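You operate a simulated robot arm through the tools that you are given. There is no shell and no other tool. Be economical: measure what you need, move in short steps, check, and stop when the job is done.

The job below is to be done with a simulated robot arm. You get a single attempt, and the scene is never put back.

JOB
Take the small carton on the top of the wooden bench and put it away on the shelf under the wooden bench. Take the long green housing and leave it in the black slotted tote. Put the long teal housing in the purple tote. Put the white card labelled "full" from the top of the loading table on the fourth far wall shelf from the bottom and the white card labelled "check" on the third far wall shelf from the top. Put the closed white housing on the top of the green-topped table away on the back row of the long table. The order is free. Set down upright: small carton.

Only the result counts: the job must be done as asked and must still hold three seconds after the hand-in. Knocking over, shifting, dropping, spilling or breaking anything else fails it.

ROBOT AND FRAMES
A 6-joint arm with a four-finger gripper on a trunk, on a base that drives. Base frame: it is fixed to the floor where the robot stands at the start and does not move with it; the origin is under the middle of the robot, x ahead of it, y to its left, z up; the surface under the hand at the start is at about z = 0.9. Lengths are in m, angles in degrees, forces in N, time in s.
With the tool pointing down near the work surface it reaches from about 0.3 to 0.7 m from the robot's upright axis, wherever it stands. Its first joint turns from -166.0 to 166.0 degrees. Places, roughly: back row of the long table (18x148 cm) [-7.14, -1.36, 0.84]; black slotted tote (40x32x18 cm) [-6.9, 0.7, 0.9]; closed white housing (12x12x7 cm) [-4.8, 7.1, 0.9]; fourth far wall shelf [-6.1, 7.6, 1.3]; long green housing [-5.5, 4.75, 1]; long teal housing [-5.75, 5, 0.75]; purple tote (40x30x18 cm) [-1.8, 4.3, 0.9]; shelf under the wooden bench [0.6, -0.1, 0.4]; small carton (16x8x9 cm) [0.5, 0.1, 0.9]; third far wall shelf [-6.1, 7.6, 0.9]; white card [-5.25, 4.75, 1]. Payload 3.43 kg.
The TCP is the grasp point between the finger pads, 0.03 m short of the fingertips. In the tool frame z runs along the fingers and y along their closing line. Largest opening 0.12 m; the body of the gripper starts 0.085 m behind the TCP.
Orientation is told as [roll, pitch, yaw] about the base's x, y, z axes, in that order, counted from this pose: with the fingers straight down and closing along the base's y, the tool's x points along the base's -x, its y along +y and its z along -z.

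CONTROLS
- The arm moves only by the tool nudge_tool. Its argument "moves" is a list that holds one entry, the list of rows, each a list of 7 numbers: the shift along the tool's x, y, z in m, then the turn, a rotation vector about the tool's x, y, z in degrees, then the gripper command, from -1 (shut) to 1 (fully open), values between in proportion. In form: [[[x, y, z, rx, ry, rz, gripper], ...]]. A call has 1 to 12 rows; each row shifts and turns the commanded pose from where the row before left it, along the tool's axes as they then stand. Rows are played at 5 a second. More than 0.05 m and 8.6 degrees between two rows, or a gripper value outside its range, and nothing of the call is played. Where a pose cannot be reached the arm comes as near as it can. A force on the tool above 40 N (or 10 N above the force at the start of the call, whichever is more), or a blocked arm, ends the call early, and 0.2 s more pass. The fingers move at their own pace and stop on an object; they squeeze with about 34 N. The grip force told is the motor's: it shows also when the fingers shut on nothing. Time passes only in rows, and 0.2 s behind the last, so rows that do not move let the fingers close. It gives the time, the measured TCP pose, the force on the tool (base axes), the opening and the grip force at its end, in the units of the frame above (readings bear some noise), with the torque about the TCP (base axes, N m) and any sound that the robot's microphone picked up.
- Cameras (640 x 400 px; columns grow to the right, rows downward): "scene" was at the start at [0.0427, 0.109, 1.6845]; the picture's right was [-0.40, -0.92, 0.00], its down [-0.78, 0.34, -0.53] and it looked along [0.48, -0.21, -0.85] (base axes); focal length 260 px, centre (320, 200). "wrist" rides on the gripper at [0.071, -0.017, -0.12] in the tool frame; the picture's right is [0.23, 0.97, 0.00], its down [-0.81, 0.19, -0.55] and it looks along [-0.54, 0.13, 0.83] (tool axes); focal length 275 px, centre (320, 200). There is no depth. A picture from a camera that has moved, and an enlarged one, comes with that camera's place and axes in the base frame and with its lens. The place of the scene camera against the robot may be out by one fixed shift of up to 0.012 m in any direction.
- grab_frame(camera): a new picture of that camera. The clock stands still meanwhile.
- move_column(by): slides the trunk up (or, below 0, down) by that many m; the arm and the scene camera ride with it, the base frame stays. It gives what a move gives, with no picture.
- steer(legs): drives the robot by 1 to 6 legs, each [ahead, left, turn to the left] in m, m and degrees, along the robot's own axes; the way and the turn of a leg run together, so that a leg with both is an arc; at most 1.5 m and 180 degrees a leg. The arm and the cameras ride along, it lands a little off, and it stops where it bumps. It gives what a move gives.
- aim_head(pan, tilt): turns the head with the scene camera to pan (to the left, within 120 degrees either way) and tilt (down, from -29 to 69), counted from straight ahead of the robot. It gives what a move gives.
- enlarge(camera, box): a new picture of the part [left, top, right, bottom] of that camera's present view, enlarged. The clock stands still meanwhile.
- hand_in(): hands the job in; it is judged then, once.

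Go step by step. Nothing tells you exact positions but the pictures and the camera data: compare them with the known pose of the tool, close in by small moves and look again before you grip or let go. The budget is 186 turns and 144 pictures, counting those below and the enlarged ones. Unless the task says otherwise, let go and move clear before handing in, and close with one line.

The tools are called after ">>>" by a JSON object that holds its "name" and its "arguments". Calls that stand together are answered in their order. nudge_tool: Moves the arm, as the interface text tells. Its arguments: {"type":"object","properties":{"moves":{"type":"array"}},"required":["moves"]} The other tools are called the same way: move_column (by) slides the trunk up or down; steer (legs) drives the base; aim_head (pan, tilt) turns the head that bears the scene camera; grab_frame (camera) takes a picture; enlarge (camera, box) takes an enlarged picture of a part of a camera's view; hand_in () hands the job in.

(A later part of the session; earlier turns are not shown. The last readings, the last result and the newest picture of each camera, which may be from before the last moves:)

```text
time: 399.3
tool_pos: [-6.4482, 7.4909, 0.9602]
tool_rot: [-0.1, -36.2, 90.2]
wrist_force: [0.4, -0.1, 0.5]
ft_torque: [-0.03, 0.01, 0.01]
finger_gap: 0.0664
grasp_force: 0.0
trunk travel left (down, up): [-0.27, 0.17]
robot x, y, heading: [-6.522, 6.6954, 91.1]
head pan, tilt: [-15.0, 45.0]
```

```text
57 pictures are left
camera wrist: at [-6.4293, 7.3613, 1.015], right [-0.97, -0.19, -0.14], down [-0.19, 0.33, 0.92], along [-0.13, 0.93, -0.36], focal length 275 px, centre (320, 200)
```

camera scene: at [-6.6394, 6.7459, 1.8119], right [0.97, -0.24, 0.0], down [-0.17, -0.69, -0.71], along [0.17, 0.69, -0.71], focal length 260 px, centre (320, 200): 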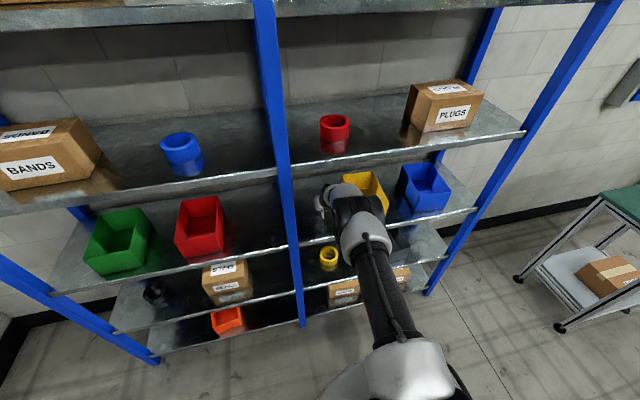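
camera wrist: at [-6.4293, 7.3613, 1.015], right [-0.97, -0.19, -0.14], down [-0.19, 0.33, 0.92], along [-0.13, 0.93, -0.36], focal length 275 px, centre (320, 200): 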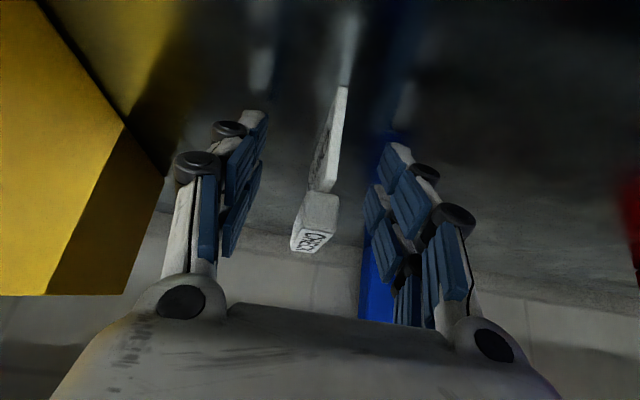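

The card stands on its own. I withdraw along the finger axis and back off.

>>> {"name": "nudge_tool", "arguments": {"moves": [[[0, 0, -0.04, 0, 0, 0, 0.1], [0, 0, -0.04, 0, 0, 0, 0.1], [0, 0, 0, 0, 0, 0, 0.1]]]}}

>>> {"name": "steer", "arguments": {"legs": [[-0.5, 0, 0]]}}

>>> {"name": "aim_head", "arguments": {"pan": -10, "tilt": 25}}

>>> {"name": "grab_frame", "arguments": {"camera": "scene"}}

```text
time: 400.1
tool_pos: [-6.447, 7.4442, 1.0247]
tool_rot: [-0.1, -36.3, 90.2]
wrist_force: [-0.4, -0.3, -0.1]
ft_torque: [-0.01, -0.03, 0.02]
finger_gap: 0.0656
grasp_force: 0.0
trunk travel left (down, up): [-0.27, 0.17]
robot x, y, heading: [-6.5246, 6.6933, 91.1]
head pan, tilt: [-15.0, 45.0]
```

```text
time: 403.1
tool_pos: [-6.4395, 6.9444, 1.0256]
tool_rot: [-0.3, -36.2, 90.3]
wrist_force: [-0.5, -0.4, 0.7]
ft_torque: [-0.03, -0.03, 0.0]
finger_gap: 0.0663
grasp_force: 0.1
trunk travel left (down, up): [-0.27, 0.17]
robot x, y, heading: [-6.5089, 6.193, 91.3]
head pan, tilt: [-15.0, 45.0]
```

```text
time: 403.9
tool_pos: [-6.4388, 6.9448, 1.025]
tool_rot: [-0.1, -36.2, 90.3]
wrist_force: [0.6, 0.0, 0.3]
ft_torque: [0.05, -0.04, -0.01]
finger_gap: 0.0661
grasp_force: 0.0
trunk travel left (down, up): [-0.27, 0.17]
robot x, y, heading: [-6.5069, 6.195, 91.2]
head pan, tilt: [-10.0, 25.0]
```

```text
56 pictures are left
camera scene: at [-6.635, 6.2588, 1.8024], right [0.99, -0.15, 0.0], down [-0.07, -0.42, -0.91], along [0.14, 0.9, -0.42], focal length 260 px, centre (320, 200)
```

scene: 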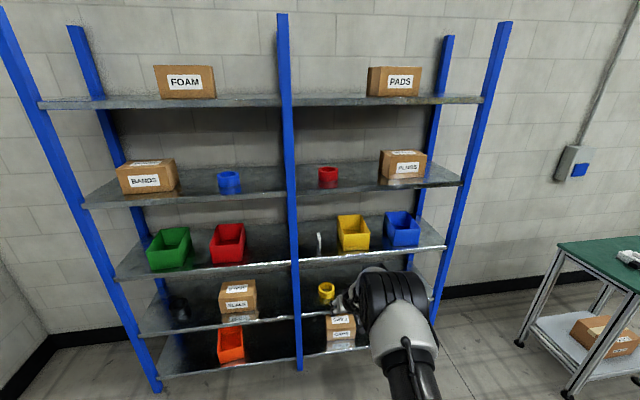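

CHECK stands on the third shelf. Now for FULL: I turn east and move back beside the loading table, abreast of that card.

>>> {"name": "steer", "arguments": {"legs": [[0, 0, -91], [0, -1.13, 0], [0.3, 0, 0]]}}

>>> {"name": "grab_frame", "arguments": {"camera": "wrist"}}

>>> {"name": "aim_head", "arguments": {"pan": 0, "tilt": 50}}

>>> {"name": "grab_frame", "arguments": {"camera": "scene"}}

```text
time: 415.1
tool_pos: [-5.4706, 4.9826, 1.024]
tool_rot: [-0.2, -36.1, -1.1]
wrist_force: [-0.8, 0.3, 0.3]
ft_torque: [0.0, 0.0, -0.02]
finger_gap: 0.066
grasp_force: 0.1
trunk travel left (down, up): [-0.27, 0.17]
robot x, y, heading: [-6.2222, 5.0705, -0.3]
head pan, tilt: [-10.0, 25.0]
```

```text
55 pictures are left
camera wrist: at [-5.5992, 4.9677, 1.0793], right [-0.17, 0.98, -0.14], down [0.33, 0.19, 0.92], along [0.93, 0.11, -0.36], focal length 275 px, centre (320, 200)
```

wrist: 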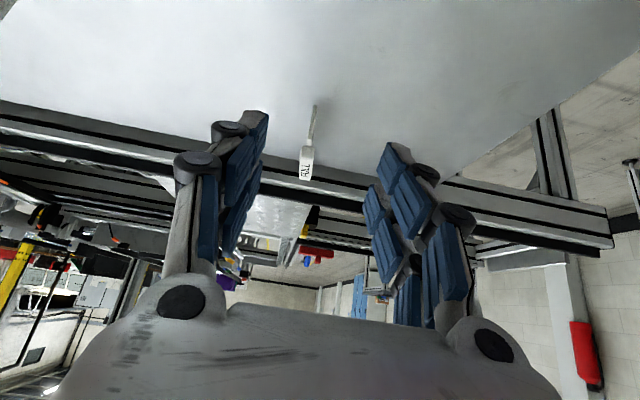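

```text
time: 416.0
tool_pos: [-5.4723, 4.9825, 1.0243]
tool_rot: [0.0, -36.1, -1.1]
wrist_force: [0.2, 0.2, 0.4]
ft_torque: [0.01, 0.0, 0.02]
finger_gap: 0.0662
grasp_force: 0.0
trunk travel left (down, up): [-0.27, 0.17]
robot x, y, heading: [-6.2189, 5.0718, -0.4]
head pan, tilt: [0.0, 50.0]
```

```text
54 pictures are left
camera scene: at [-6.1632, 5.2074, 1.765], right [0.0, -1.0, 0.0], down [-0.77, 0.0, -0.64], along [0.64, 0.0, -0.77], focal length 260 px, centre (320, 200)
```

scene: 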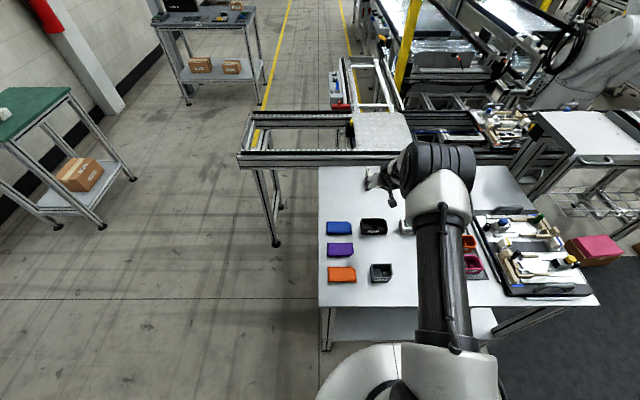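

FULL's edge is at x -5.328, y 4.977. I drive 8 cm closer and reach forward above it.

>>> {"name": "steer", "arguments": {"legs": [[0.08, 0, 0]]}}

>>> {"name": "nudge_tool", "arguments": {"moves": [[[-0.034, -0.003, 0.025, 0, 0, 0, 0.33], [-0.034, -0.003, 0.025, 0, 0, 0, 0.33], [0.02, 0, 0.0275, 0, 0, 0, 0.33], [0.02, 0, 0.0275, 0, 0, 0, 0.33], [0, 0, 0, 0, 0, 0, 0.33]]]}}

>>> {"name": "grab_frame", "arguments": {"camera": "wrist"}}

```text
time: 417.1
tool_pos: [-5.3913, 4.9811, 1.0232]
tool_rot: [0.0, -36.1, -1.2]
wrist_force: [1.3, -0.5, 0.0]
ft_torque: [0.0, 0.01, -0.01]
finger_gap: 0.0659
grasp_force: 0.2
trunk travel left (down, up): [-0.27, 0.17]
robot x, y, heading: [-6.1426, 5.0701, -0.3]
head pan, tilt: [0.0, 50.0]
```

```text
time: 418.3
tool_pos: [-5.3158, 4.9738, 0.9688]
tool_rot: [-0.1, -36.1, -1.1]
wrist_force: [0.4, 0.3, 0.8]
ft_torque: [-0.03, 0.01, 0.0]
finger_gap: 0.0798
grasp_force: 0.2
out of reach, approached as far as the arm can: row 4
trunk travel left (down, up): [-0.27, 0.17]
robot x, y, heading: [-6.1439, 5.0692, -0.1]
head pan, tilt: [0.0, 50.0]
```

```text
53 pictures are left
camera wrist: at [-5.4433, 4.9593, 1.0247], right [-0.17, 0.98, -0.14], down [0.33, 0.19, 0.92], along [0.93, 0.11, -0.36], focal length 275 px, centre (320, 200)
```

wrist: 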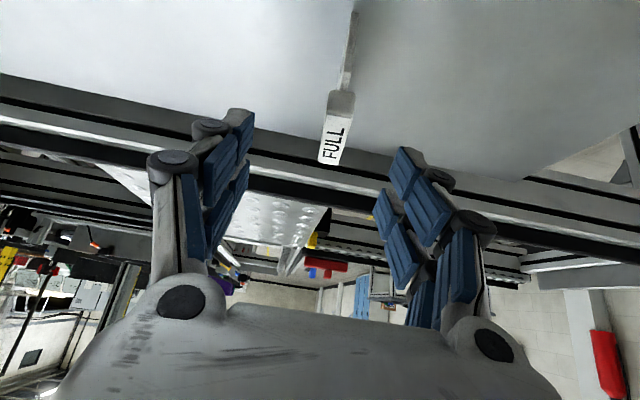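

Lowering with the trunk keeps the reach. The card is turned about 8 degrees, so I yaw the hand to match, then lower.

>>> {"name": "nudge_tool", "arguments": {"moves": [[[0, 0.003, 0, -2.3, 0, -3.2, 0.33], [0, 0, 0, -2.3, 0, -3.2, 0.33], [0, 0, 0, 0, 0, 0, 0.33]]]}}

>>> {"name": "move_column", "arguments": {"by": -0.055}}

>>> {"name": "grab_frame", "arguments": {"camera": "wrist"}}

```text
time: 419.1
tool_pos: [-5.3193, 4.9756, 0.9708]
tool_rot: [-0.2, -36.2, 6.8]
wrist_force: [-0.2, -0.2, 0.3]
ft_torque: [-0.01, 0.03, 0.01]
finger_gap: 0.0801
grasp_force: 0.1
out of reach, approached as far as the arm can: row 2
trunk travel left (down, up): [-0.27, 0.17]
robot x, y, heading: [-6.14, 5.0705, 0.0]
head pan, tilt: [0.0, 50.0]
```

```text
time: 420.0
tool_pos: [-5.319, 4.9768, 0.9168]
tool_rot: [-0.2, -36.3, 6.7]
wrist_force: [-0.4, 0.1, -0.3]
ft_torque: [0.02, 0.0, 0.0]
finger_gap: 0.0795
grasp_force: 0.0
trunk travel left (down, up): [-0.215, 0.225]
robot x, y, heading: [-6.1403, 5.0739, -0.5]
head pan, tilt: [0.0, 50.0]
```

```text
52 pictures are left
camera wrist: at [-5.4443, 4.9445, 0.9716], right [-0.3, 0.94, -0.14], down [0.3, 0.23, 0.92], along [0.91, 0.23, -0.35], focal length 275 px, centre (320, 200)
```

wrist: 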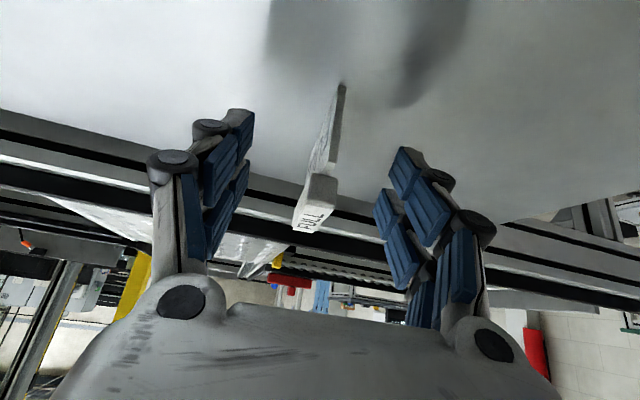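

The card is between the fingers; I go 12 mm further forward and 4 mm down, then close and lift.

>>> {"name": "steer", "arguments": {"legs": [[0.012, 0, 0]]}}

>>> {"name": "move_column", "arguments": {"by": -0.004}}

>>> {"name": "nudge_tool", "arguments": {"moves": [[[0, 0, 0, 0, 0, 0, -1], [0, 0, 0, 0, 0, 0, -1], [0, 0, 0, 0, 0, 0, -1], [0, 0, 0, 0, 0, 0, -1], [0, 0, 0, 0, 0, 0, -1], [0, 0, 0, 0, 0, 0, -1]]]}}

>>> {"name": "move_column", "arguments": {"by": 0.2}}

>>> {"name": "grab_frame", "arguments": {"camera": "wrist"}}

```text
time: 420.8
tool_pos: [-5.3072, 4.9761, 0.9151]
tool_rot: [-0.3, -36.0, 6.9]
wrist_force: [0.1, 1.3, 0.1]
ft_torque: [-0.01, -0.02, -0.01]
finger_gap: 0.0797
grasp_force: 0.1
trunk travel left (down, up): [-0.215, 0.225]
robot x, y, heading: [-6.1296, 5.0732, -0.1]
head pan, tilt: [0.0, 50.0]
```

```text
time: 421.3
tool_pos: [-5.3076, 4.9767, 0.9112]
tool_rot: [-0.2, -36.2, 6.8]
wrist_force: [0.5, -0.3, 0.8]
ft_torque: [-0.02, 0.02, 0.01]
finger_gap: 0.0798
grasp_force: 0.1
trunk travel left (down, up): [-0.211, 0.229]
robot x, y, heading: [-6.1273, 5.0731, -0.2]
head pan, tilt: [0.0, 50.0]
```

```text
time: 422.7
tool_pos: [-5.308, 4.9759, 0.9121]
tool_rot: [-0.2, -36.2, 6.8]
wrist_force: [0.3, 0.1, 0.7]
ft_torque: [0.0, -0.05, -0.01]
finger_gap: 0.0144
grasp_force: 33.6
trunk travel left (down, up): [-0.211, 0.229]
robot x, y, heading: [-6.1237, 5.0722, -0.3]
head pan, tilt: [0.0, 50.0]
```

```text
time: 424.9
tool_pos: [-5.3068, 4.977, 1.1118]
tool_rot: [-0.2, -36.1, 6.8]
wrist_force: [-0.1, -0.6, 0.8]
ft_torque: [-0.02, 0.02, -0.03]
finger_gap: 0.0141
grasp_force: 34.1
trunk travel left (down, up): [-0.411, 0.029]
robot x, y, heading: [-6.1297, 5.0724, -0.4]
head pan, tilt: [0.0, 50.0]
```

```text
51 pictures are left
camera wrist: at [-5.4324, 4.9445, 1.1668], right [-0.3, 0.94, -0.14], down [0.3, 0.23, 0.92], along [0.9, 0.23, -0.36], focal length 275 px, centre (320, 200)
```

wrist: 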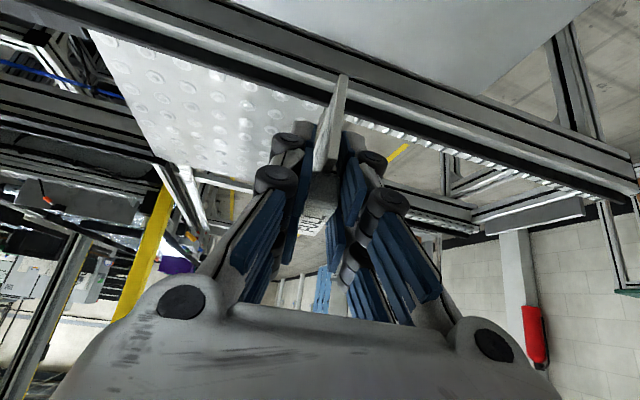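

FULL is held. I back off, turn north, advance, and then raise the arm for the fourth shelf.

>>> {"name": "steer", "arguments": {"legs": [[-0.2, 0, 0], [0, 0, 90.2], [0.8, 0, 0]]}}

>>> {"name": "nudge_tool", "arguments": {"moves": [[[-0.0113, 0, -0.0458, 0, 0, 0, -1], [-0.0113, 0, -0.0458, 0, 0, 0, -1], [-0.0113, 0, -0.0458, 0, 0, 0, -1], [-0.0295, 0, -0.0404, 0, 0, 0, -1], [-0.0295, 0, -0.0404, 0, 0, 0, -1], [-0.0295, 0, -0.0404, 0, 0, 0, -1], [0, 0, 0, 0, 0, 0, -1]]]}}

```text
time: 434.2
tool_pos: [-6.2487, 6.6877, 1.1123]
tool_rot: [-0.2, -36.1, 97.3]
wrist_force: [0.1, 0.6, -0.5]
ft_torque: [-0.02, -0.01, 0.01]
finger_gap: 0.0144
grasp_force: 34.0
trunk travel left (down, up): [-0.411, 0.029]
robot x, y, heading: [-6.3354, 5.8661, 90.3]
head pan, tilt: [0.0, 50.0]
```

```text
time: 435.8
tool_pos: [-6.2414, 6.6359, 1.3928]
tool_rot: [-0.1, -36.1, 97.4]
wrist_force: [0.1, 0.4, -1.4]
ft_torque: [-0.05, -0.03, 0.01]
finger_gap: 0.0144
grasp_force: 34.6
trunk travel left (down, up): [-0.411, 0.029]
robot x, y, heading: [-6.332, 5.8698, 90.3]
head pan, tilt: [0.0, 50.0]
```

Reached cleanly. I raise the trunk the rest and move toward the gap between the red cup and the box on the fourth shelf.

>>> {"name": "move_column", "arguments": {"by": 0.029}}

>>> {"name": "steer", "arguments": {"legs": [[0.5, 0, 0]]}}

>>> {"name": "grab_frame", "arguments": {"camera": "wrist"}}

>>> {"name": "aim_head", "arguments": {"pan": 0, "tilt": 25}}

>>> {"name": "grab_frame", "arguments": {"camera": "scene"}}

```text
time: 436.6
tool_pos: [-6.2414, 6.6356, 1.4219]
tool_rot: [-0.2, -36.1, 97.3]
wrist_force: [0.2, -0.1, 0.1]
ft_torque: [0.02, 0.02, 0.03]
finger_gap: 0.0144
grasp_force: 33.8
trunk travel left (down, up): [-0.44, 0.0]
robot x, y, heading: [-6.333, 5.8653, 90.3]
head pan, tilt: [0.0, 50.0]
```

```text
time: 439.5
tool_pos: [-6.2491, 7.1313, 1.4247]
tool_rot: [-0.2, -36.1, 97.7]
wrist_force: [0.3, -0.6, -0.9]
ft_torque: [0.0, 0.02, -0.01]
finger_gap: 0.0145
grasp_force: 33.7
trunk travel left (down, up): [-0.44, 0.0]
robot x, y, heading: [-6.3372, 6.3632, 90.5]
head pan, tilt: [0.0, 50.0]
```

```text
50 pictures are left
camera wrist: at [-6.2149, 7.0052, 1.4784], right [-0.94, -0.31, -0.14], down [-0.24, 0.3, 0.92], along [-0.25, 0.9, -0.36], focal length 275 px, centre (320, 200)
```

wrist: 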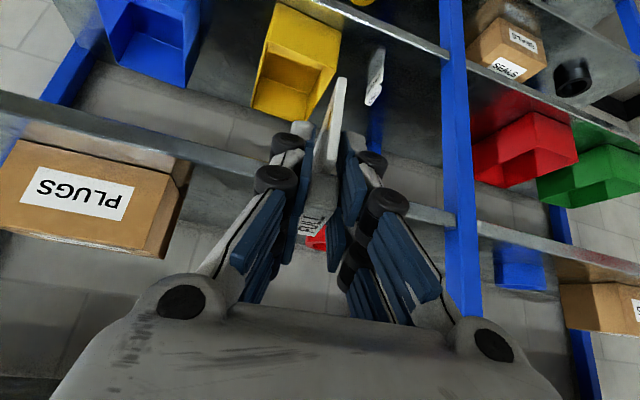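

```text
time: 440.4
tool_pos: [-6.2492, 7.1312, 1.4234]
tool_rot: [-0.3, -36.2, 97.6]
wrist_force: [0.1, -0.7, -1.3]
ft_torque: [0.01, 0.0, 0.03]
finger_gap: 0.0145
grasp_force: 33.7
trunk travel left (down, up): [-0.44, 0.0]
robot x, y, heading: [-6.3402, 6.3628, 90.6]
head pan, tilt: [0.0, 25.0]
```

```text
49 pictures are left
camera scene: at [-6.4797, 6.4281, 1.9724], right [1.0, 0.01, 0.0], down [0.0, -0.42, -0.91], along [-0.01, 0.91, -0.42], focal length 260 px, centre (320, 200)
```

scene: 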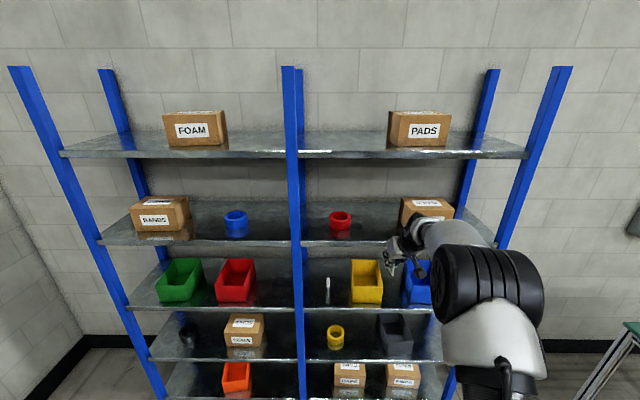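

The gap on the fourth shelf runs from x -6.32 to -6.11; its edge is at z about 1.30. I lower slightly and drive in at x -6.215.

>>> {"name": "move_column", "arguments": {"by": -0.02}}

>>> {"name": "steer", "arguments": {"legs": [[0.2, -0.035, 0]]}}

>>> {"name": "grab_frame", "arguments": {"camera": "wrist"}}

>>> {"name": "enlarge", "arguments": {"camera": "scene", "box": [280, 120, 540, 300]}}

```text
time: 441.0
tool_pos: [-6.2495, 7.1305, 1.4045]
tool_rot: [-0.2, -36.3, 97.8]
wrist_force: [-0.2, -0.5, 0.2]
ft_torque: [0.0, 0.01, -0.02]
finger_gap: 0.0141
grasp_force: 33.5
trunk travel left (down, up): [-0.42, 0.02]
robot x, y, heading: [-6.3386, 6.3611, 90.6]
head pan, tilt: [0.0, 25.0]
```

```text
time: 442.6
tool_pos: [-6.2158, 7.3287, 1.4041]
tool_rot: [-0.2, -36.2, 97.6]
wrist_force: [-0.5, 0.6, 0.0]
ft_torque: [-0.04, 0.01, 0.03]
finger_gap: 0.0143
grasp_force: 34.2
trunk travel left (down, up): [-0.42, 0.02]
robot x, y, heading: [-6.3031, 6.5576, 90.5]
head pan, tilt: [0.0, 25.0]
```

```text
48 pictures are left
camera wrist: at [-6.1814, 7.2034, 1.4584], right [-0.94, -0.31, -0.14], down [-0.24, 0.3, 0.92], along [-0.25, 0.9, -0.36], focal length 275 px, centre (320, 200)
```

wrist: 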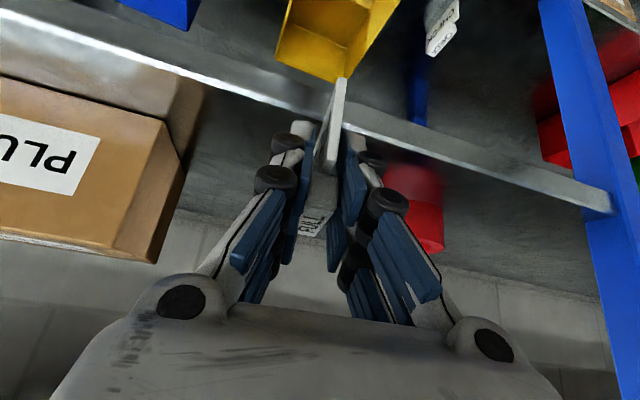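

```text
2.22 times, centred on (410, 210) of scene
camera zoom: at [-6.4467, 6.6272, 1.9525], right [1.0, 0.01, 0.0], down [0.0, -0.42, -0.91], along [-0.01, 0.91, -0.42], focal length 578 px, centre (120, 178)
```

zoom: 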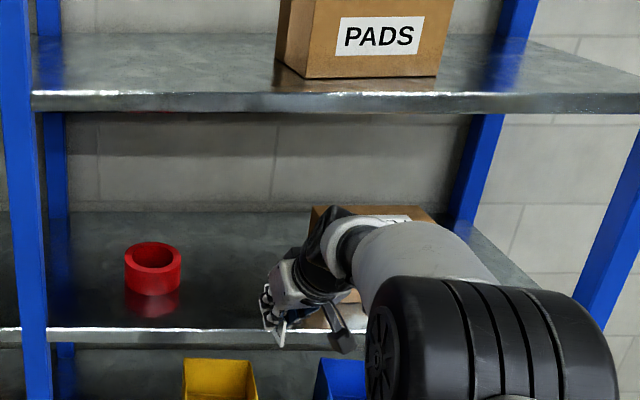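

Clear on both sides. I drive the last 0.16 m and lower stepwise.

>>> {"name": "steer", "arguments": {"legs": [[0.16, 0, 0]]}}

>>> {"name": "nudge_tool", "arguments": {"moves": [[[0.0059, 0, 0.0081, 0, 0, 0, -1], [0.003, 0, 0.004, 0, 0, 0, -1], [0, 0, 0, 0, 0, 0, -1]]]}}

>>> {"name": "nudge_tool", "arguments": {"moves": [[[0.0024, 0, 0.0032, 0, 0, 0, -1], [0.0024, 0, 0.0032, 0, 0, 0, -1], [0, 0, 0, 0, 0, 0, -1]]]}}

>>> {"name": "grab_frame", "arguments": {"camera": "wrist"}}

```text
time: 444.1
tool_pos: [-6.2182, 7.4877, 1.4041]
tool_rot: [-0.3, -36.1, 97.4]
wrist_force: [-0.2, 0.6, -0.5]
ft_torque: [-0.03, -0.01, -0.02]
finger_gap: 0.0142
grasp_force: 33.8
trunk travel left (down, up): [-0.42, 0.02]
robot x, y, heading: [-6.3102, 6.7199, 90.5]
head pan, tilt: [0.0, 25.0]
```

```text
time: 444.9
tool_pos: [-6.2184, 7.4862, 1.3882]
tool_rot: [-0.2, -36.2, 97.5]
wrist_force: [-0.2, -0.4, 0.4]
ft_torque: [-0.03, 0.01, -0.02]
finger_gap: 0.0141
grasp_force: 34.1
trunk travel left (down, up): [-0.42, 0.02]
robot x, y, heading: [-6.3079, 6.7203, 90.5]
head pan, tilt: [0.0, 25.0]
```

```text
time: 445.6
tool_pos: [-6.2169, 7.487, 1.3803]
tool_rot: [-0.3, -36.1, 97.6]
wrist_force: [-0.8, -0.2, -0.3]
ft_torque: [-0.01, -0.02, 0.0]
finger_gap: 0.0141
grasp_force: 33.9
trunk travel left (down, up): [-0.42, 0.02]
robot x, y, heading: [-6.3061, 6.7237, 90.7]
head pan, tilt: [0.0, 25.0]
```

```text
46 pictures are left
camera wrist: at [-6.1828, 7.3612, 1.4354], right [-0.94, -0.31, -0.14], down [-0.24, 0.3, 0.92], along [-0.25, 0.9, -0.36], focal length 275 px, centre (320, 200)
```

wrist: 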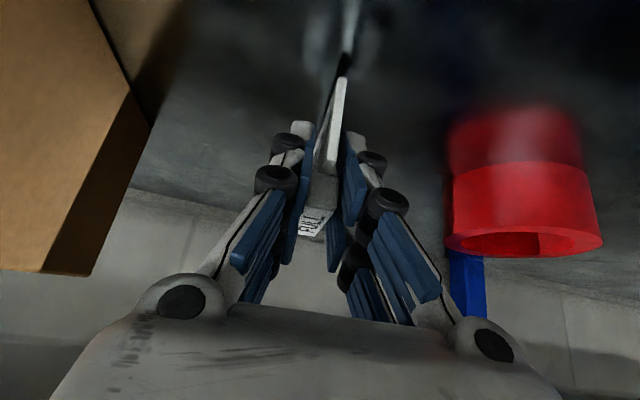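

The reflection shows the card nearly touching. I lower in finer steps.

>>> {"name": "nudge_tool", "arguments": {"moves": [[[0.0018, 0, 0.0024, 0, 0, 0, -1], [0.0012, 0, 0.0016, 0, 0, 0, -1], [0, 0, 0, 0, 0, 0, -1]]]}}

>>> {"name": "nudge_tool", "arguments": {"moves": [[[0.0012, 0, 0.0016, 0, 0, 0, -1], [0, 0, 0, 0, 0, 0, -1]]]}}

>>> {"name": "nudge_tool", "arguments": {"moves": [[[0.0012, 0, 0.0016, 0, 0, 0, -1], [0, 0, 0, 0, 0, 0, -1]]]}}

```text
time: 446.4
tool_pos: [-6.2174, 7.4863, 1.3768]
tool_rot: [-0.2, -36.2, 97.7]
wrist_force: [0.1, -0.2, 0.0]
ft_torque: [-0.01, 0.02, 0.0]
finger_gap: 0.0143
grasp_force: 33.8
trunk travel left (down, up): [-0.42, 0.02]
robot x, y, heading: [-6.3054, 6.7201, 90.6]
head pan, tilt: [0.0, 25.0]
```

```text
time: 447.1
tool_pos: [-6.2178, 7.4866, 1.3716]
tool_rot: [-0.1, -36.1, 97.6]
wrist_force: [0.4, -0.4, -0.2]
ft_torque: [-0.02, 0.0, -0.02]
finger_gap: 0.014
grasp_force: 34.6
trunk travel left (down, up): [-0.42, 0.02]
robot x, y, heading: [-6.307, 6.7149, 90.7]
head pan, tilt: [0.0, 25.0]
```

```text
time: 447.6
tool_pos: [-6.2166, 7.4871, 1.372]
tool_rot: [-0.2, -36.2, 97.5]
wrist_force: [-0.3, 1.6, 1.4]
ft_torque: [0.06, 0.0, 0.01]
finger_gap: 0.0139
grasp_force: 34.0
trunk travel left (down, up): [-0.42, 0.02]
robot x, y, heading: [-6.3061, 6.7166, 90.7]
head pan, tilt: [0.0, 25.0]
```

Light contact at 1.372. I go half a millimetre more and release gently.

>>> {"name": "nudge_tool", "arguments": {"moves": [[[0.0003, 0, 0.0005, 0, 0, 0, -1], [0, 0, 0, 0, 0, 0, -0.5], [0, 0, 0, 0, 0, 0, -0.3], [0, 0, 0, 0, 0, 0, -0.1], [0, 0, 0, 0, 0, 0, 0.1], [0, 0, 0, 0, 0, 0, 0.1], [0, 0, 0, 0, 0, 0, 0.1]]]}}

>>> {"name": "grab_frame", "arguments": {"camera": "wrist"}}

```text
time: 449.2
tool_pos: [-6.2176, 7.4872, 1.3704]
tool_rot: [-0.2, -36.1, 97.6]
wrist_force: [-1.2, -0.1, 0.0]
ft_torque: [0.02, -0.01, -0.02]
finger_gap: 0.066
grasp_force: 0.1
trunk travel left (down, up): [-0.42, 0.02]
robot x, y, heading: [-6.3085, 6.7193, 90.7]
head pan, tilt: [0.0, 25.0]
```

```text
45 pictures are left
camera wrist: at [-6.1829, 7.3615, 1.4259], right [-0.94, -0.31, -0.14], down [-0.24, 0.3, 0.92], along [-0.25, 0.9, -0.36], focal length 275 px, centre (320, 200)
```

wrist: 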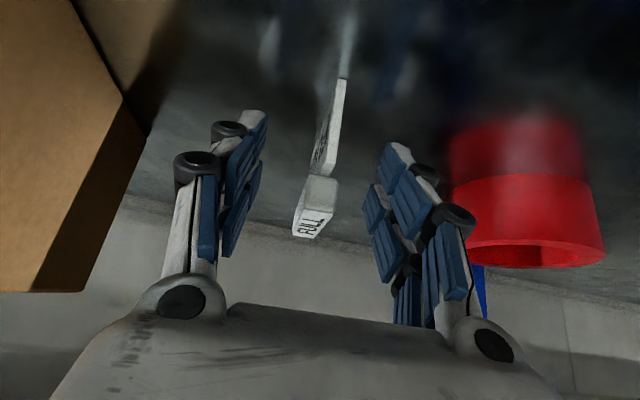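

FULL stands on the fourth shelf. I withdraw and back off, then check.

>>> {"name": "nudge_tool", "arguments": {"moves": [[[0, 0, -0.04, 0, 0, 0, 0.1], [0, 0, -0.03, 0, 0, 0, 0.1], [0, 0, 0, 0, 0, 0, 0.1]]]}}

>>> {"name": "steer", "arguments": {"legs": [[-0.55, 0, 0]]}}

>>> {"name": "aim_head", "arguments": {"pan": -15, "tilt": 20}}

>>> {"name": "grab_frame", "arguments": {"camera": "scene"}}

```text
time: 450.1
tool_pos: [-6.2118, 7.4469, 1.4254]
tool_rot: [-0.2, -36.1, 97.6]
wrist_force: [0.2, 0.8, 0.0]
ft_torque: [-0.01, -0.04, -0.01]
finger_gap: 0.066
grasp_force: 0.2
trunk travel left (down, up): [-0.42, 0.02]
robot x, y, heading: [-6.3086, 6.7218, 90.7]
head pan, tilt: [0.0, 25.0]
```

```text
time: 453.2
tool_pos: [-6.2096, 6.8942, 1.4275]
tool_rot: [-0.2, -36.2, 97.9]
wrist_force: [0.2, 0.2, -0.6]
ft_torque: [0.01, 0.01, 0.01]
finger_gap: 0.0662
grasp_force: 0.0
trunk travel left (down, up): [-0.42, 0.02]
robot x, y, heading: [-6.2998, 6.166, 90.9]
head pan, tilt: [0.0, 25.0]
```

```text
time: 454.0
tool_pos: [-6.209, 6.8944, 1.4258]
tool_rot: [-0.1, -36.2, 97.8]
wrist_force: [-0.4, 0.0, -0.5]
ft_torque: [-0.03, -0.02, -0.04]
finger_gap: 0.0657
grasp_force: 0.0
trunk travel left (down, up): [-0.42, 0.02]
robot x, y, heading: [-6.3, 6.1659, 90.8]
head pan, tilt: [-15.0, 20.0]
```

```text
44 pictures are left
camera scene: at [-6.4179, 6.2296, 1.9605], right [0.97, -0.24, 0.0], down [-0.08, -0.33, -0.94], along [0.23, 0.91, -0.34], focal length 260 px, centre (320, 200)
```

scene: 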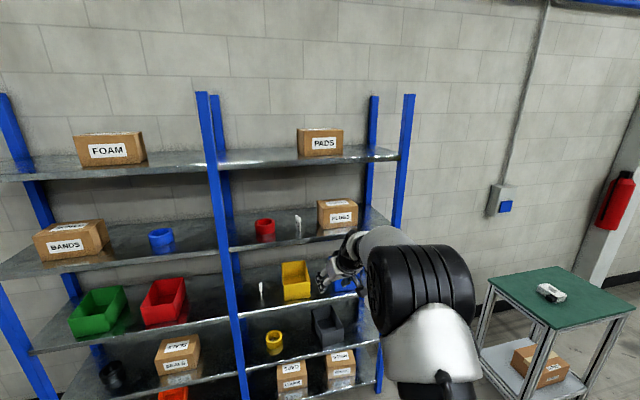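

Both cards stand on their shelves. Next is the white housing on the green-topped table; I bring the hand back to tool-down and drive in front of that table.

>>> {"name": "nudge_tool", "arguments": {"moves": [[[0, 0, 0, 0, 6.03, 0, 0.1], [0, 0, 0, 0, 6.03, 0, 0.1], [0, 0, 0, 0, 6.03, 0, 0.1], [0, 0, 0, 0, 6.03, 0, 0.5], [0, 0, 0, 0, 6.03, 0, 0.8], [0, 0, 0, 0, 6.03, 0, 1], [0.03, 0, 0.04, 0, 0, 7, 1], [0.03, 0, 0.04, 0, 0, 0, 1], [0.03, 0, 0.04, 0, 0, 0, 1], [0, 0, 0.045, 0, 0, 0, 1], [0, 0, 0.045, 0, 0, 0, 1], [0, 0, 0, 0, 0, 0, 1]]]}}

>>> {"name": "steer", "arguments": {"legs": [[0.15, 0, -0.8], [0, -1.5, 0]]}}

>>> {"name": "aim_head", "arguments": {"pan": 0, "tilt": 50}}

>>> {"name": "grab_frame", "arguments": {"camera": "scene"}}

>>> {"name": "grab_frame", "arguments": {"camera": "wrist"}}

```text
time: 456.6
tool_pos: [-6.2095, 6.7634, 1.2056]
tool_rot: [-0.1, -0.1, 90.8]
wrist_force: [-0.7, 0.1, -1.0]
ft_torque: [0.0, 0.01, 0.01]
finger_gap: 0.1199
grasp_force: 0.0
out of reach, approached as far as the arm can: row 5, 6
trunk travel left (down, up): [-0.42, 0.02]
robot x, y, heading: [-6.3029, 6.1698, 90.8]
head pan, tilt: [-15.0, 20.0]
```

```text
time: 465.0
tool_pos: [-4.6995, 6.9186, 1.2063]
tool_rot: [-0.2, 0.0, 90.3]
wrist_force: [-0.1, 0.3, -0.1]
ft_torque: [0.0, 0.01, 0.01]
finger_gap: 0.1199
grasp_force: 0.0
trunk travel left (down, up): [-0.42, 0.02]
robot x, y, heading: [-4.7963, 6.3209, 90.5]
head pan, tilt: [-15.0, 20.0]
```

```text
time: 466.0
tool_pos: [-4.6995, 6.9187, 1.2069]
tool_rot: [-0.1, 0.0, 90.3]
wrist_force: [0.4, -0.1, 1.1]
ft_torque: [-0.02, -0.03, -0.01]
finger_gap: 0.1202
grasp_force: 0.1
trunk travel left (down, up): [-0.42, 0.02]
robot x, y, heading: [-4.7987, 6.3207, 90.5]
head pan, tilt: [0.0, 50.0]
```

```text
43 pictures are left
camera scene: at [-4.9381, 6.3723, 1.915], right [1.0, 0.01, 0.0], down [0.0, -0.77, -0.64], along [0.0, 0.64, -0.77], focal length 260 px, centre (320, 200)
```

scene: 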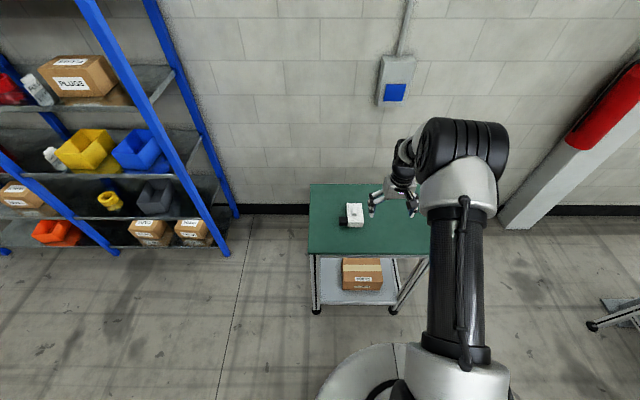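

```text
42 pictures are left
camera wrist: at [-4.6822, 6.8467, 1.3274], right [-0.97, -0.23, 0.0], down [-0.2, 0.81, 0.55], along [-0.13, 0.54, -0.83], focal length 275 px, centre (320, 200)
```

wrist: 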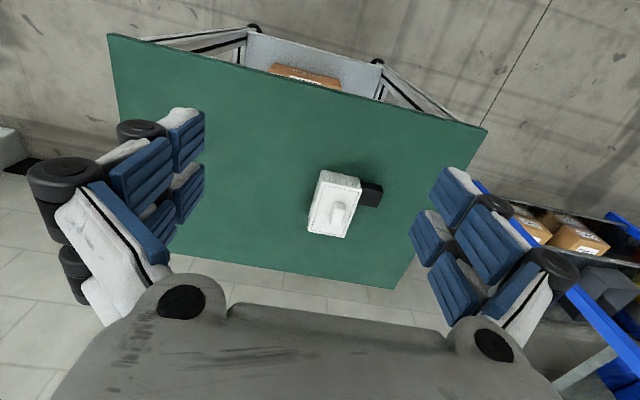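

The white housing stands at about (-4.765, 7.09), with its black plug to the west. I zoom in for its shape.

>>> {"name": "enlarge", "arguments": {"camera": "wrist", "box": [260, 140, 420, 260]}}

>>> {"name": "enlarge", "arguments": {"camera": "scene", "box": [300, 170, 440, 270]}}

```text
3.33 times, centred on (340, 200) of wrist
camera zoom: at [-4.6822, 6.8467, 1.3274], right [-0.97, -0.23, 0.0], down [-0.2, 0.81, 0.55], along [-0.13, 0.54, -0.83], focal length 918 px, centre (253, 200)
```

zoom: 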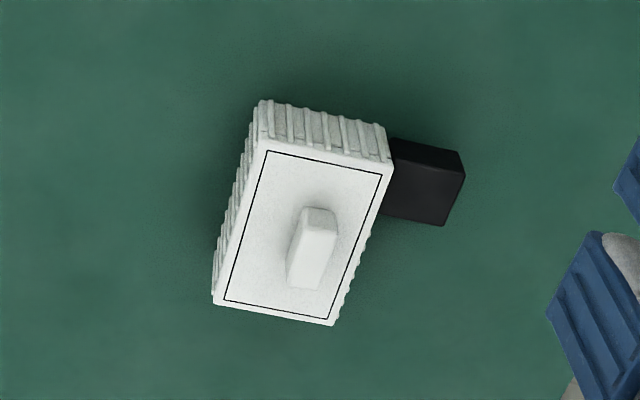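

```text
4.00 times, centred on (370, 220) of scene
camera zoom: at [-4.9381, 6.3723, 1.915], right [1.0, 0.01, 0.0], down [0.0, -0.77, -0.64], along [0.0, 0.64, -0.77], focal length 1041 px, centre (120, 120)
```

zoom: 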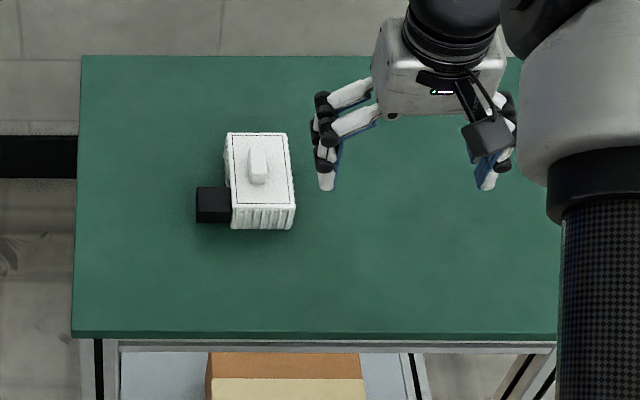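

The body is about 7 cm wide along x and centred at (-4.773, 7.107), the plug on the south half of its west side. I drive up, centre over its northern half and lower.

>>> {"name": "steer", "arguments": {"legs": [[0.15, 0.073, 0]]}}

>>> {"name": "nudge_tool", "arguments": {"moves": [[[-0.045, 0, 0, 0, 0, 0, 1], [0, 0, 0, 0, 0, 0, 1]]]}}

>>> {"name": "move_column", "arguments": {"by": -0.15}}

>>> {"name": "grab_frame", "arguments": {"camera": "wrist"}}

```text
time: 467.4
tool_pos: [-4.7739, 7.0657, 1.2067]
tool_rot: [-0.1, 0.1, 90.3]
wrist_force: [-0.5, 0.9, 0.3]
ft_torque: [-0.02, -0.04, 0.03]
finger_gap: 0.1199
grasp_force: 0.0
trunk travel left (down, up): [-0.42, 0.02]
robot x, y, heading: [-4.87, 6.4701, 90.3]
head pan, tilt: [0.0, 50.0]
```

```text
time: 468.0
tool_pos: [-4.7731, 7.1111, 1.2074]
tool_rot: [-0.2, 0.0, 90.3]
wrist_force: [-0.6, -0.9, 0.7]
ft_torque: [0.06, -0.02, 0.01]
finger_gap: 0.1203
grasp_force: 0.0
trunk travel left (down, up): [-0.42, 0.02]
robot x, y, heading: [-4.87, 6.4659, 90.4]
head pan, tilt: [0.0, 50.0]
```

```text
time: 469.8
tool_pos: [-4.7742, 7.1124, 1.0571]
tool_rot: [-0.2, 0.0, 90.3]
wrist_force: [0.5, 0.5, 0.1]
ft_torque: [-0.01, 0.0, 0.0]
finger_gap: 0.1198
grasp_force: 0.1
trunk travel left (down, up): [-0.27, 0.17]
robot x, y, heading: [-4.8698, 6.4673, 90.6]
head pan, tilt: [0.0, 50.0]
```

```text
39 pictures are left
camera wrist: at [-4.756, 7.0404, 1.1776], right [-0.97, -0.23, 0.0], down [-0.2, 0.81, 0.55], along [-0.13, 0.54, -0.83], focal length 275 px, centre (320, 200)
```

wrist: 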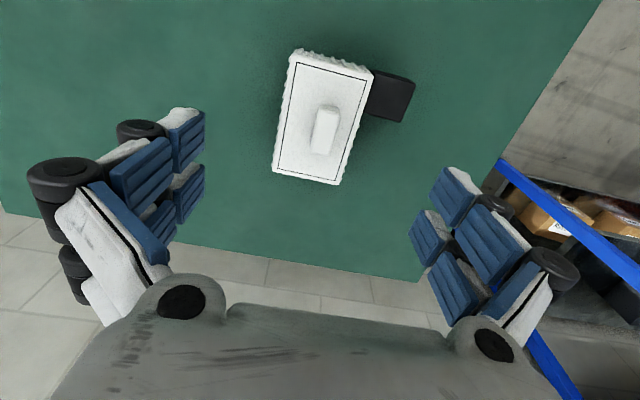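

Lid top is at 0.935, body x -4.81..-4.74, y 7.07..7.18; the plug ends at y 7.11. I move to y 7.135 and lower to 0.93.

>>> {"name": "nudge_tool", "arguments": {"moves": [[[-0.023, 0, 0, 0, 0, 0, 1], [0, 0, 0.04, 0, 0, 0, 1], [0, 0, 0.04, 0, 0, 0, 1], [0, 0, 0.03, 0, 0, 0, 1], [0, 0, 0, 0, 0, 0, 1]]]}}

>>> {"name": "grab_frame", "arguments": {"camera": "wrist"}}

```text
time: 471.0
tool_pos: [-4.7747, 7.1332, 0.9469]
tool_rot: [-0.1, 0.0, 90.3]
wrist_force: [0.7, 0.4, -0.7]
ft_torque: [0.02, 0.0, 0.0]
finger_gap: 0.1201
grasp_force: 0.1
trunk travel left (down, up): [-0.27, 0.17]
robot x, y, heading: [-4.8677, 6.4647, 90.4]
head pan, tilt: [0.0, 50.0]
```

```text
38 pictures are left
camera wrist: at [-4.7557, 7.0622, 1.0675], right [-0.97, -0.23, 0.0], down [-0.2, 0.81, 0.55], along [-0.13, 0.54, -0.83], focal length 275 px, centre (320, 200)
```

wrist: 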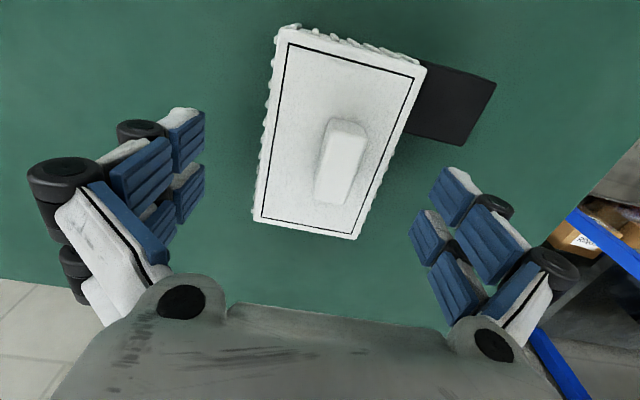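

The fingers are clear of the plug. I lower 2 cm, close and lift.

>>> {"name": "nudge_tool", "arguments": {"moves": [[[0, 0, 0.012, 0, 0, 0, 1], [0, 0, 0.008, 0, 0, 0, 1], [0, 0, 0, 0, 0, 0, 1], [0, 0, 0, 0, 0, 0, -1], [0, 0, 0, 0, 0, 0, -1], [0, 0, 0, 0, 0, 0, -1], [0, 0, 0, 0, 0, 0, -1], [0, 0, 0, 0, 0, 0, -1]]]}}

>>> {"name": "move_column", "arguments": {"by": 0.17}}

>>> {"name": "grab_frame", "arguments": {"camera": "wrist"}}

```text
time: 472.8
tool_pos: [-4.7738, 7.1345, 0.9278]
tool_rot: [-0.1, 0.0, 90.4]
wrist_force: [-1.1, -0.2, 1.8]
ft_torque: [-0.08, 0.05, -0.06]
finger_gap: 0.0718
grasp_force: 33.9
trunk travel left (down, up): [-0.27, 0.17]
robot x, y, heading: [-4.8708, 6.4691, 90.1]
head pan, tilt: [0.0, 50.0]
```

```text
time: 474.7
tool_pos: [-4.7732, 7.1343, 1.0966]
tool_rot: [-0.1, 0.0, 90.3]
wrist_force: [-0.2, -0.4, -3.2]
ft_torque: [0.04, 0.01, 0.01]
finger_gap: 0.072
grasp_force: 34.2
trunk travel left (down, up): [-0.44, 0.0]
robot x, y, heading: [-4.8717, 6.463, 90.4]
head pan, tilt: [0.0, 50.0]
```

```text
37 pictures are left
camera wrist: at [-4.7557, 7.0631, 1.2172], right [-0.97, -0.23, 0.0], down [-0.2, 0.81, 0.55], along [-0.13, 0.54, -0.83], focal length 275 px, centre (320, 200)
```

wrist: 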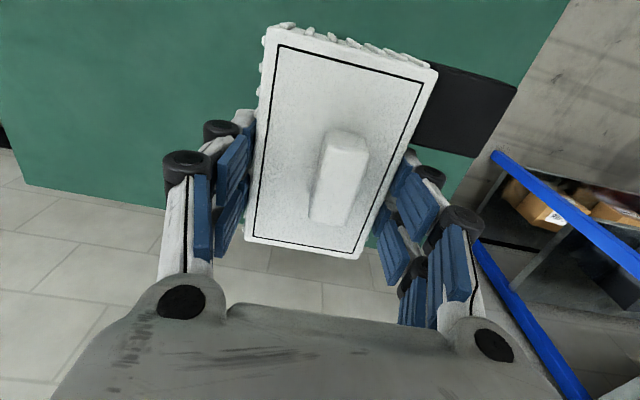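

The white housing is held. I lift a bit more and drive west and then south down the aisle towards the long table's far end.

>>> {"name": "nudge_tool", "arguments": {"moves": [[[0, 0, -0.04, 0, 0, 0, -1], [0, 0, -0.04, 0, 0, 0, -1], [0, 0, 0, 0, 0, 0, -1]]]}}

>>> {"name": "steer", "arguments": {"legs": [[-0.3, 0, 0], [0, 1.42, 0], [0, 0, 180], [1.5, 0, 0], [1.5, 0, 0]]}}

```text
time: 475.5
tool_pos: [-4.773, 7.1349, 1.1761]
tool_rot: [-0.1, 0.1, 90.3]
wrist_force: [0.3, 0.3, -1.8]
ft_torque: [0.01, -0.02, 0.01]
finger_gap: 0.0714
grasp_force: 33.6
trunk travel left (down, up): [-0.44, 0.0]
robot x, y, heading: [-4.87, 6.47, 90.3]
head pan, tilt: [0.0, 50.0]
```

```text
time: 505.7
tool_pos: [-6.1446, 2.4695, 1.1746]
tool_rot: [-0.2, 0.0, -86.4]
wrist_force: [-0.4, 0.1, -2.4]
ft_torque: [-0.02, 0.0, -0.03]
finger_gap: 0.0718
grasp_force: 34.2
trunk travel left (down, up): [-0.44, 0.0]
robot x, y, heading: [-6.0845, 3.1397, -86.5]
head pan, tilt: [0.0, 50.0]
```

I correct the heading drift and continue south.

>>> {"name": "steer", "arguments": {"legs": [[0, 0, -3.3], [0.5, -0.2, 0], [1.5, 0, 0], [1.5, 0, 0]]}}

>>> {"name": "aim_head", "arguments": {"pan": -20, "tilt": 40}}

>>> {"name": "grab_frame", "arguments": {"camera": "scene"}}

```text
time: 523.3
tool_pos: [-6.3757, -1.0205, 1.1753]
tool_rot: [-0.1, -0.1, -89.9]
wrist_force: [0.9, 0.4, -3.4]
ft_torque: [-0.02, 0.02, -0.03]
finger_gap: 0.0718
grasp_force: 34.3
trunk travel left (down, up): [-0.44, 0.0]
robot x, y, heading: [-6.2745, -0.3554, -89.8]
head pan, tilt: [0.0, 50.0]
```

```text
time: 524.1
tool_pos: [-6.3762, -1.0215, 1.1761]
tool_rot: [-0.2, 0.0, -89.9]
wrist_force: [0.0, -0.6, -1.8]
ft_torque: [-0.05, 0.0, 0.03]
finger_gap: 0.0714
grasp_force: 33.9
trunk travel left (down, up): [-0.44, 0.0]
robot x, y, heading: [-6.2781, -0.3541, -90.0]
head pan, tilt: [-20.0, 40.0]
```

```text
36 pictures are left
camera scene: at [-6.1656, -0.4181, 1.9491], right [-0.94, 0.34, 0.0], down [0.22, 0.61, -0.77], along [-0.26, -0.72, -0.64], focal length 260 px, centre (320, 200)
```

scene: 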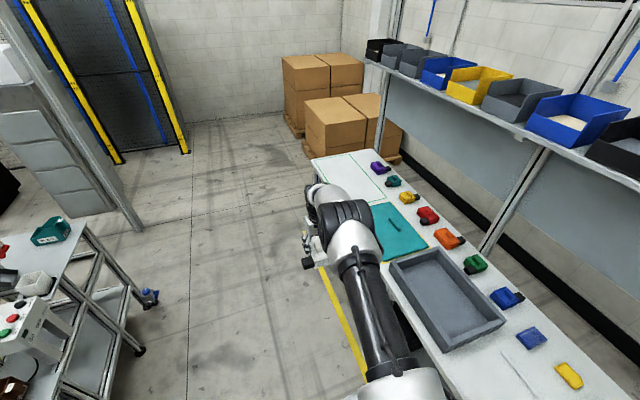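

The aisle continues free. I drive 1.72 m further and turn west, facing the table's end.

>>> {"name": "steer", "arguments": {"legs": [[1.0, 0, 0], [0.72, 0, 0], [0, 0, -90]]}}

>>> {"name": "aim_head", "arguments": {"pan": 0, "tilt": 50}}

>>> {"name": "grab_frame", "arguments": {"camera": "scene"}}

>>> {"name": "enlarge", "arguments": {"camera": "scene", "box": [240, 130, 440, 280]}}

```text
time: 536.6
tool_pos: [-6.9287, -1.9797, 1.1748]
tool_rot: [-0.1, 0.0, -178.9]
wrist_force: [-0.5, 0.7, -1.7]
ft_torque: [0.02, 0.0, -0.02]
finger_gap: 0.0718
grasp_force: 33.7
trunk travel left (down, up): [-0.44, 0.0]
robot x, y, heading: [-6.2616, -2.0643, -179.0]
head pan, tilt: [-20.0, 40.0]
```

```text
time: 537.4
tool_pos: [-6.9299, -1.9794, 1.1757]
tool_rot: [0.0, -0.1, -178.9]
wrist_force: [-1.7, -0.5, -2.2]
ft_torque: [0.01, 0.01, -0.03]
finger_gap: 0.0717
grasp_force: 33.7
trunk travel left (down, up): [-0.44, 0.0]
robot x, y, heading: [-6.2602, -2.0653, -178.9]
head pan, tilt: [0.0, 50.0]
```

```text
35 pictures are left
camera scene: at [-6.3155, -2.2119, 1.935], right [-0.02, 1.0, 0.0], down [0.77, 0.01, -0.64], along [-0.64, -0.01, -0.77], focal length 260 px, centre (320, 200)
```

scene: 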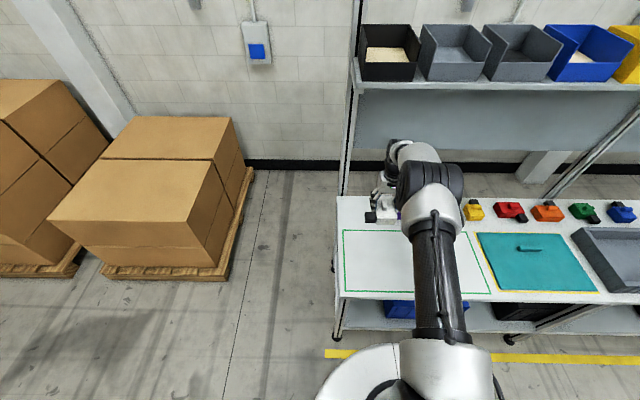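

```text
2.67 times, centred on (340, 205) of scene
camera zoom: at [-6.3155, -2.2119, 1.935], right [-0.02, 1.0, 0.0], down [0.77, 0.01, -0.64], along [-0.64, -0.01, -0.77], focal length 694 px, centre (267, 187)
```

zoom: 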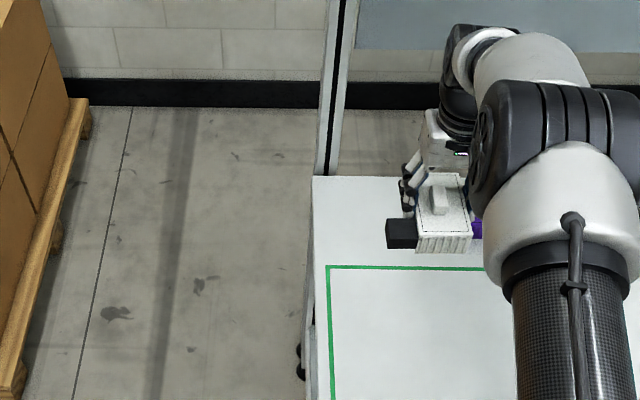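

The table end is at y about -2.13 and the back row lies behind the green outline (x < -7.03). I check purple's edge with the wrist camera.

>>> {"name": "grab_frame", "arguments": {"camera": "wrist"}}

```text
33 pictures are left
camera wrist: at [-6.8567, -1.9613, 1.2962], right [0.25, -0.97, 0.0], down [-0.81, -0.21, 0.55], along [-0.54, -0.14, -0.83], focal length 275 px, centre (320, 200)
```

wrist: 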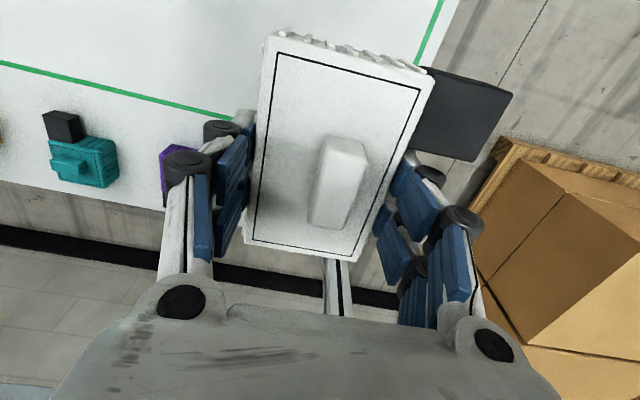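

Purple's south edge is about -1.865, so there is a free stretch down to -2.10. To gain reach I raise the arm and lower the trunk, then square up and drive closer.

>>> {"name": "nudge_tool", "arguments": {"moves": [[[0, 0, -0.05, 0, 0, 0, -1], [0, 0, -0.05, 0, 0, 0, -1], [0, 0, -0.05, 0, 0, 0, -1], [0, 0, -0.05, 0, 0, 0, -1], [0, 0, -0.05, 0, 0, 0, -1], [0, 0, -0.05, 0, 0, 0, -1], [0, 0, 0, 0, 0, 0, -1]]]}}

>>> {"name": "move_column", "arguments": {"by": -0.4}}

>>> {"name": "steer", "arguments": {"legs": [[0, 0, -1.1], [0.1, 0.025, 0]]}}

>>> {"name": "nudge_tool", "arguments": {"moves": [[[-0.04, 0, 0, 0, 0, 0, -1], [-0.04, 0, 0, 0, 0, 0, -1], [0, 0, 0, 0, 0, 0, -1]]]}}

```text
time: 539.0
tool_pos: [-6.9293, -1.9802, 1.4771]
tool_rot: [-0.1, 0.0, -178.9]
wrist_force: [0.0, 0.3, -2.2]
ft_torque: [-0.01, -0.03, -0.01]
finger_gap: 0.0717
grasp_force: 33.9
trunk travel left (down, up): [-0.44, 0.0]
robot x, y, heading: [-6.266, -2.068, -178.6]
head pan, tilt: [0.0, 50.0]
```

```text
time: 542.9
tool_pos: [-6.9298, -1.9799, 1.0765]
tool_rot: [-0.1, 0.0, -178.8]
wrist_force: [0.4, 0.3, -1.8]
ft_torque: [0.05, 0.02, -0.01]
finger_gap: 0.0718
grasp_force: 33.9
trunk travel left (down, up): [-0.04, 0.4]
robot x, y, heading: [-6.2597, -2.0676, -178.8]
head pan, tilt: [0.0, 50.0]
```

```text
time: 544.4
tool_pos: [-7.0267, -1.9924, 1.0763]
tool_rot: [-0.2, 0.0, -179.9]
wrist_force: [-0.3, -0.9, -3.2]
ft_torque: [-0.01, 0.0, -0.02]
finger_gap: 0.0715
grasp_force: 33.8
trunk travel left (down, up): [-0.04, 0.4]
robot x, y, heading: [-6.3588, -2.0909, -180.2]
head pan, tilt: [0.0, 50.0]
```

```text
time: 545.2
tool_pos: [-7.0407, -1.9972, 1.0685]
tool_rot: [-0.1, -0.1, -180.0]
wrist_force: [-0.4, -0.4, -2.9]
ft_torque: [0.01, 0.01, -0.01]
finger_gap: 0.0716
grasp_force: 34.5
out of reach, approached as far as the arm can: row 1, 2
trunk travel left (down, up): [-0.04, 0.4]
robot x, y, heading: [-6.3584, -2.093, -179.8]
head pan, tilt: [0.0, 50.0]
```

Tool-down reach from the front ends at 0.68 m, short of the row. There is room at the table's south end, so I go round there and place it from the south.

>>> {"name": "steer", "arguments": {"legs": [[-0.25, 0, 0], [0, 0.47, 0], [0, 0, -61]]}}

>>> {"name": "aim_head", "arguments": {"pan": 45, "tilt": 45}}

>>> {"name": "grab_frame", "arguments": {"camera": "scene"}}

```text
time: 552.1
tool_pos: [-6.3522, -1.9217, 1.0699]
tool_rot: [0.0, 0.0, 118.8]
wrist_force: [-0.3, 0.6, -1.2]
ft_torque: [0.01, 0.05, 0.0]
finger_gap: 0.0714
grasp_force: 34.1
trunk travel left (down, up): [-0.04, 0.4]
robot x, y, heading: [-6.1067, -2.5658, 118.7]
head pan, tilt: [0.0, 50.0]
```

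```text
time: 553.2
tool_pos: [-6.3521, -1.9206, 1.0683]
tool_rot: [0.0, 0.0, 118.8]
wrist_force: [-0.1, 0.2, -2.2]
ft_torque: [0.04, -0.03, 0.0]
finger_gap: 0.0714
grasp_force: 33.6
trunk travel left (down, up): [-0.04, 0.4]
robot x, y, heading: [-6.1113, -2.5602, 118.4]
head pan, tilt: [45.0, 45.0]
```

```text
32 pictures are left
camera scene: at [-6.3009, -2.6302, 1.5419], right [0.28, 0.96, 0.0], down [0.68, -0.2, -0.71], along [-0.68, 0.2, -0.71], focal length 260 px, centre (320, 200)
```

scene: 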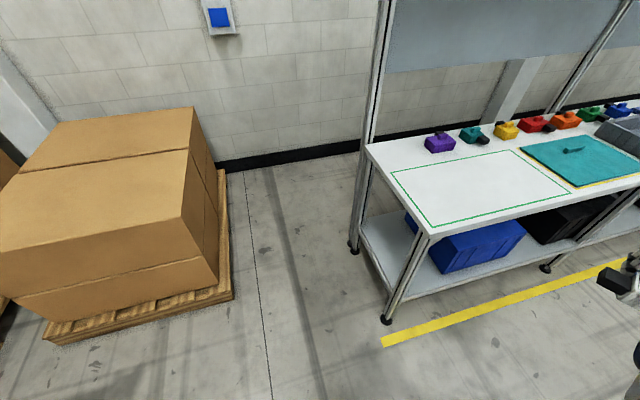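

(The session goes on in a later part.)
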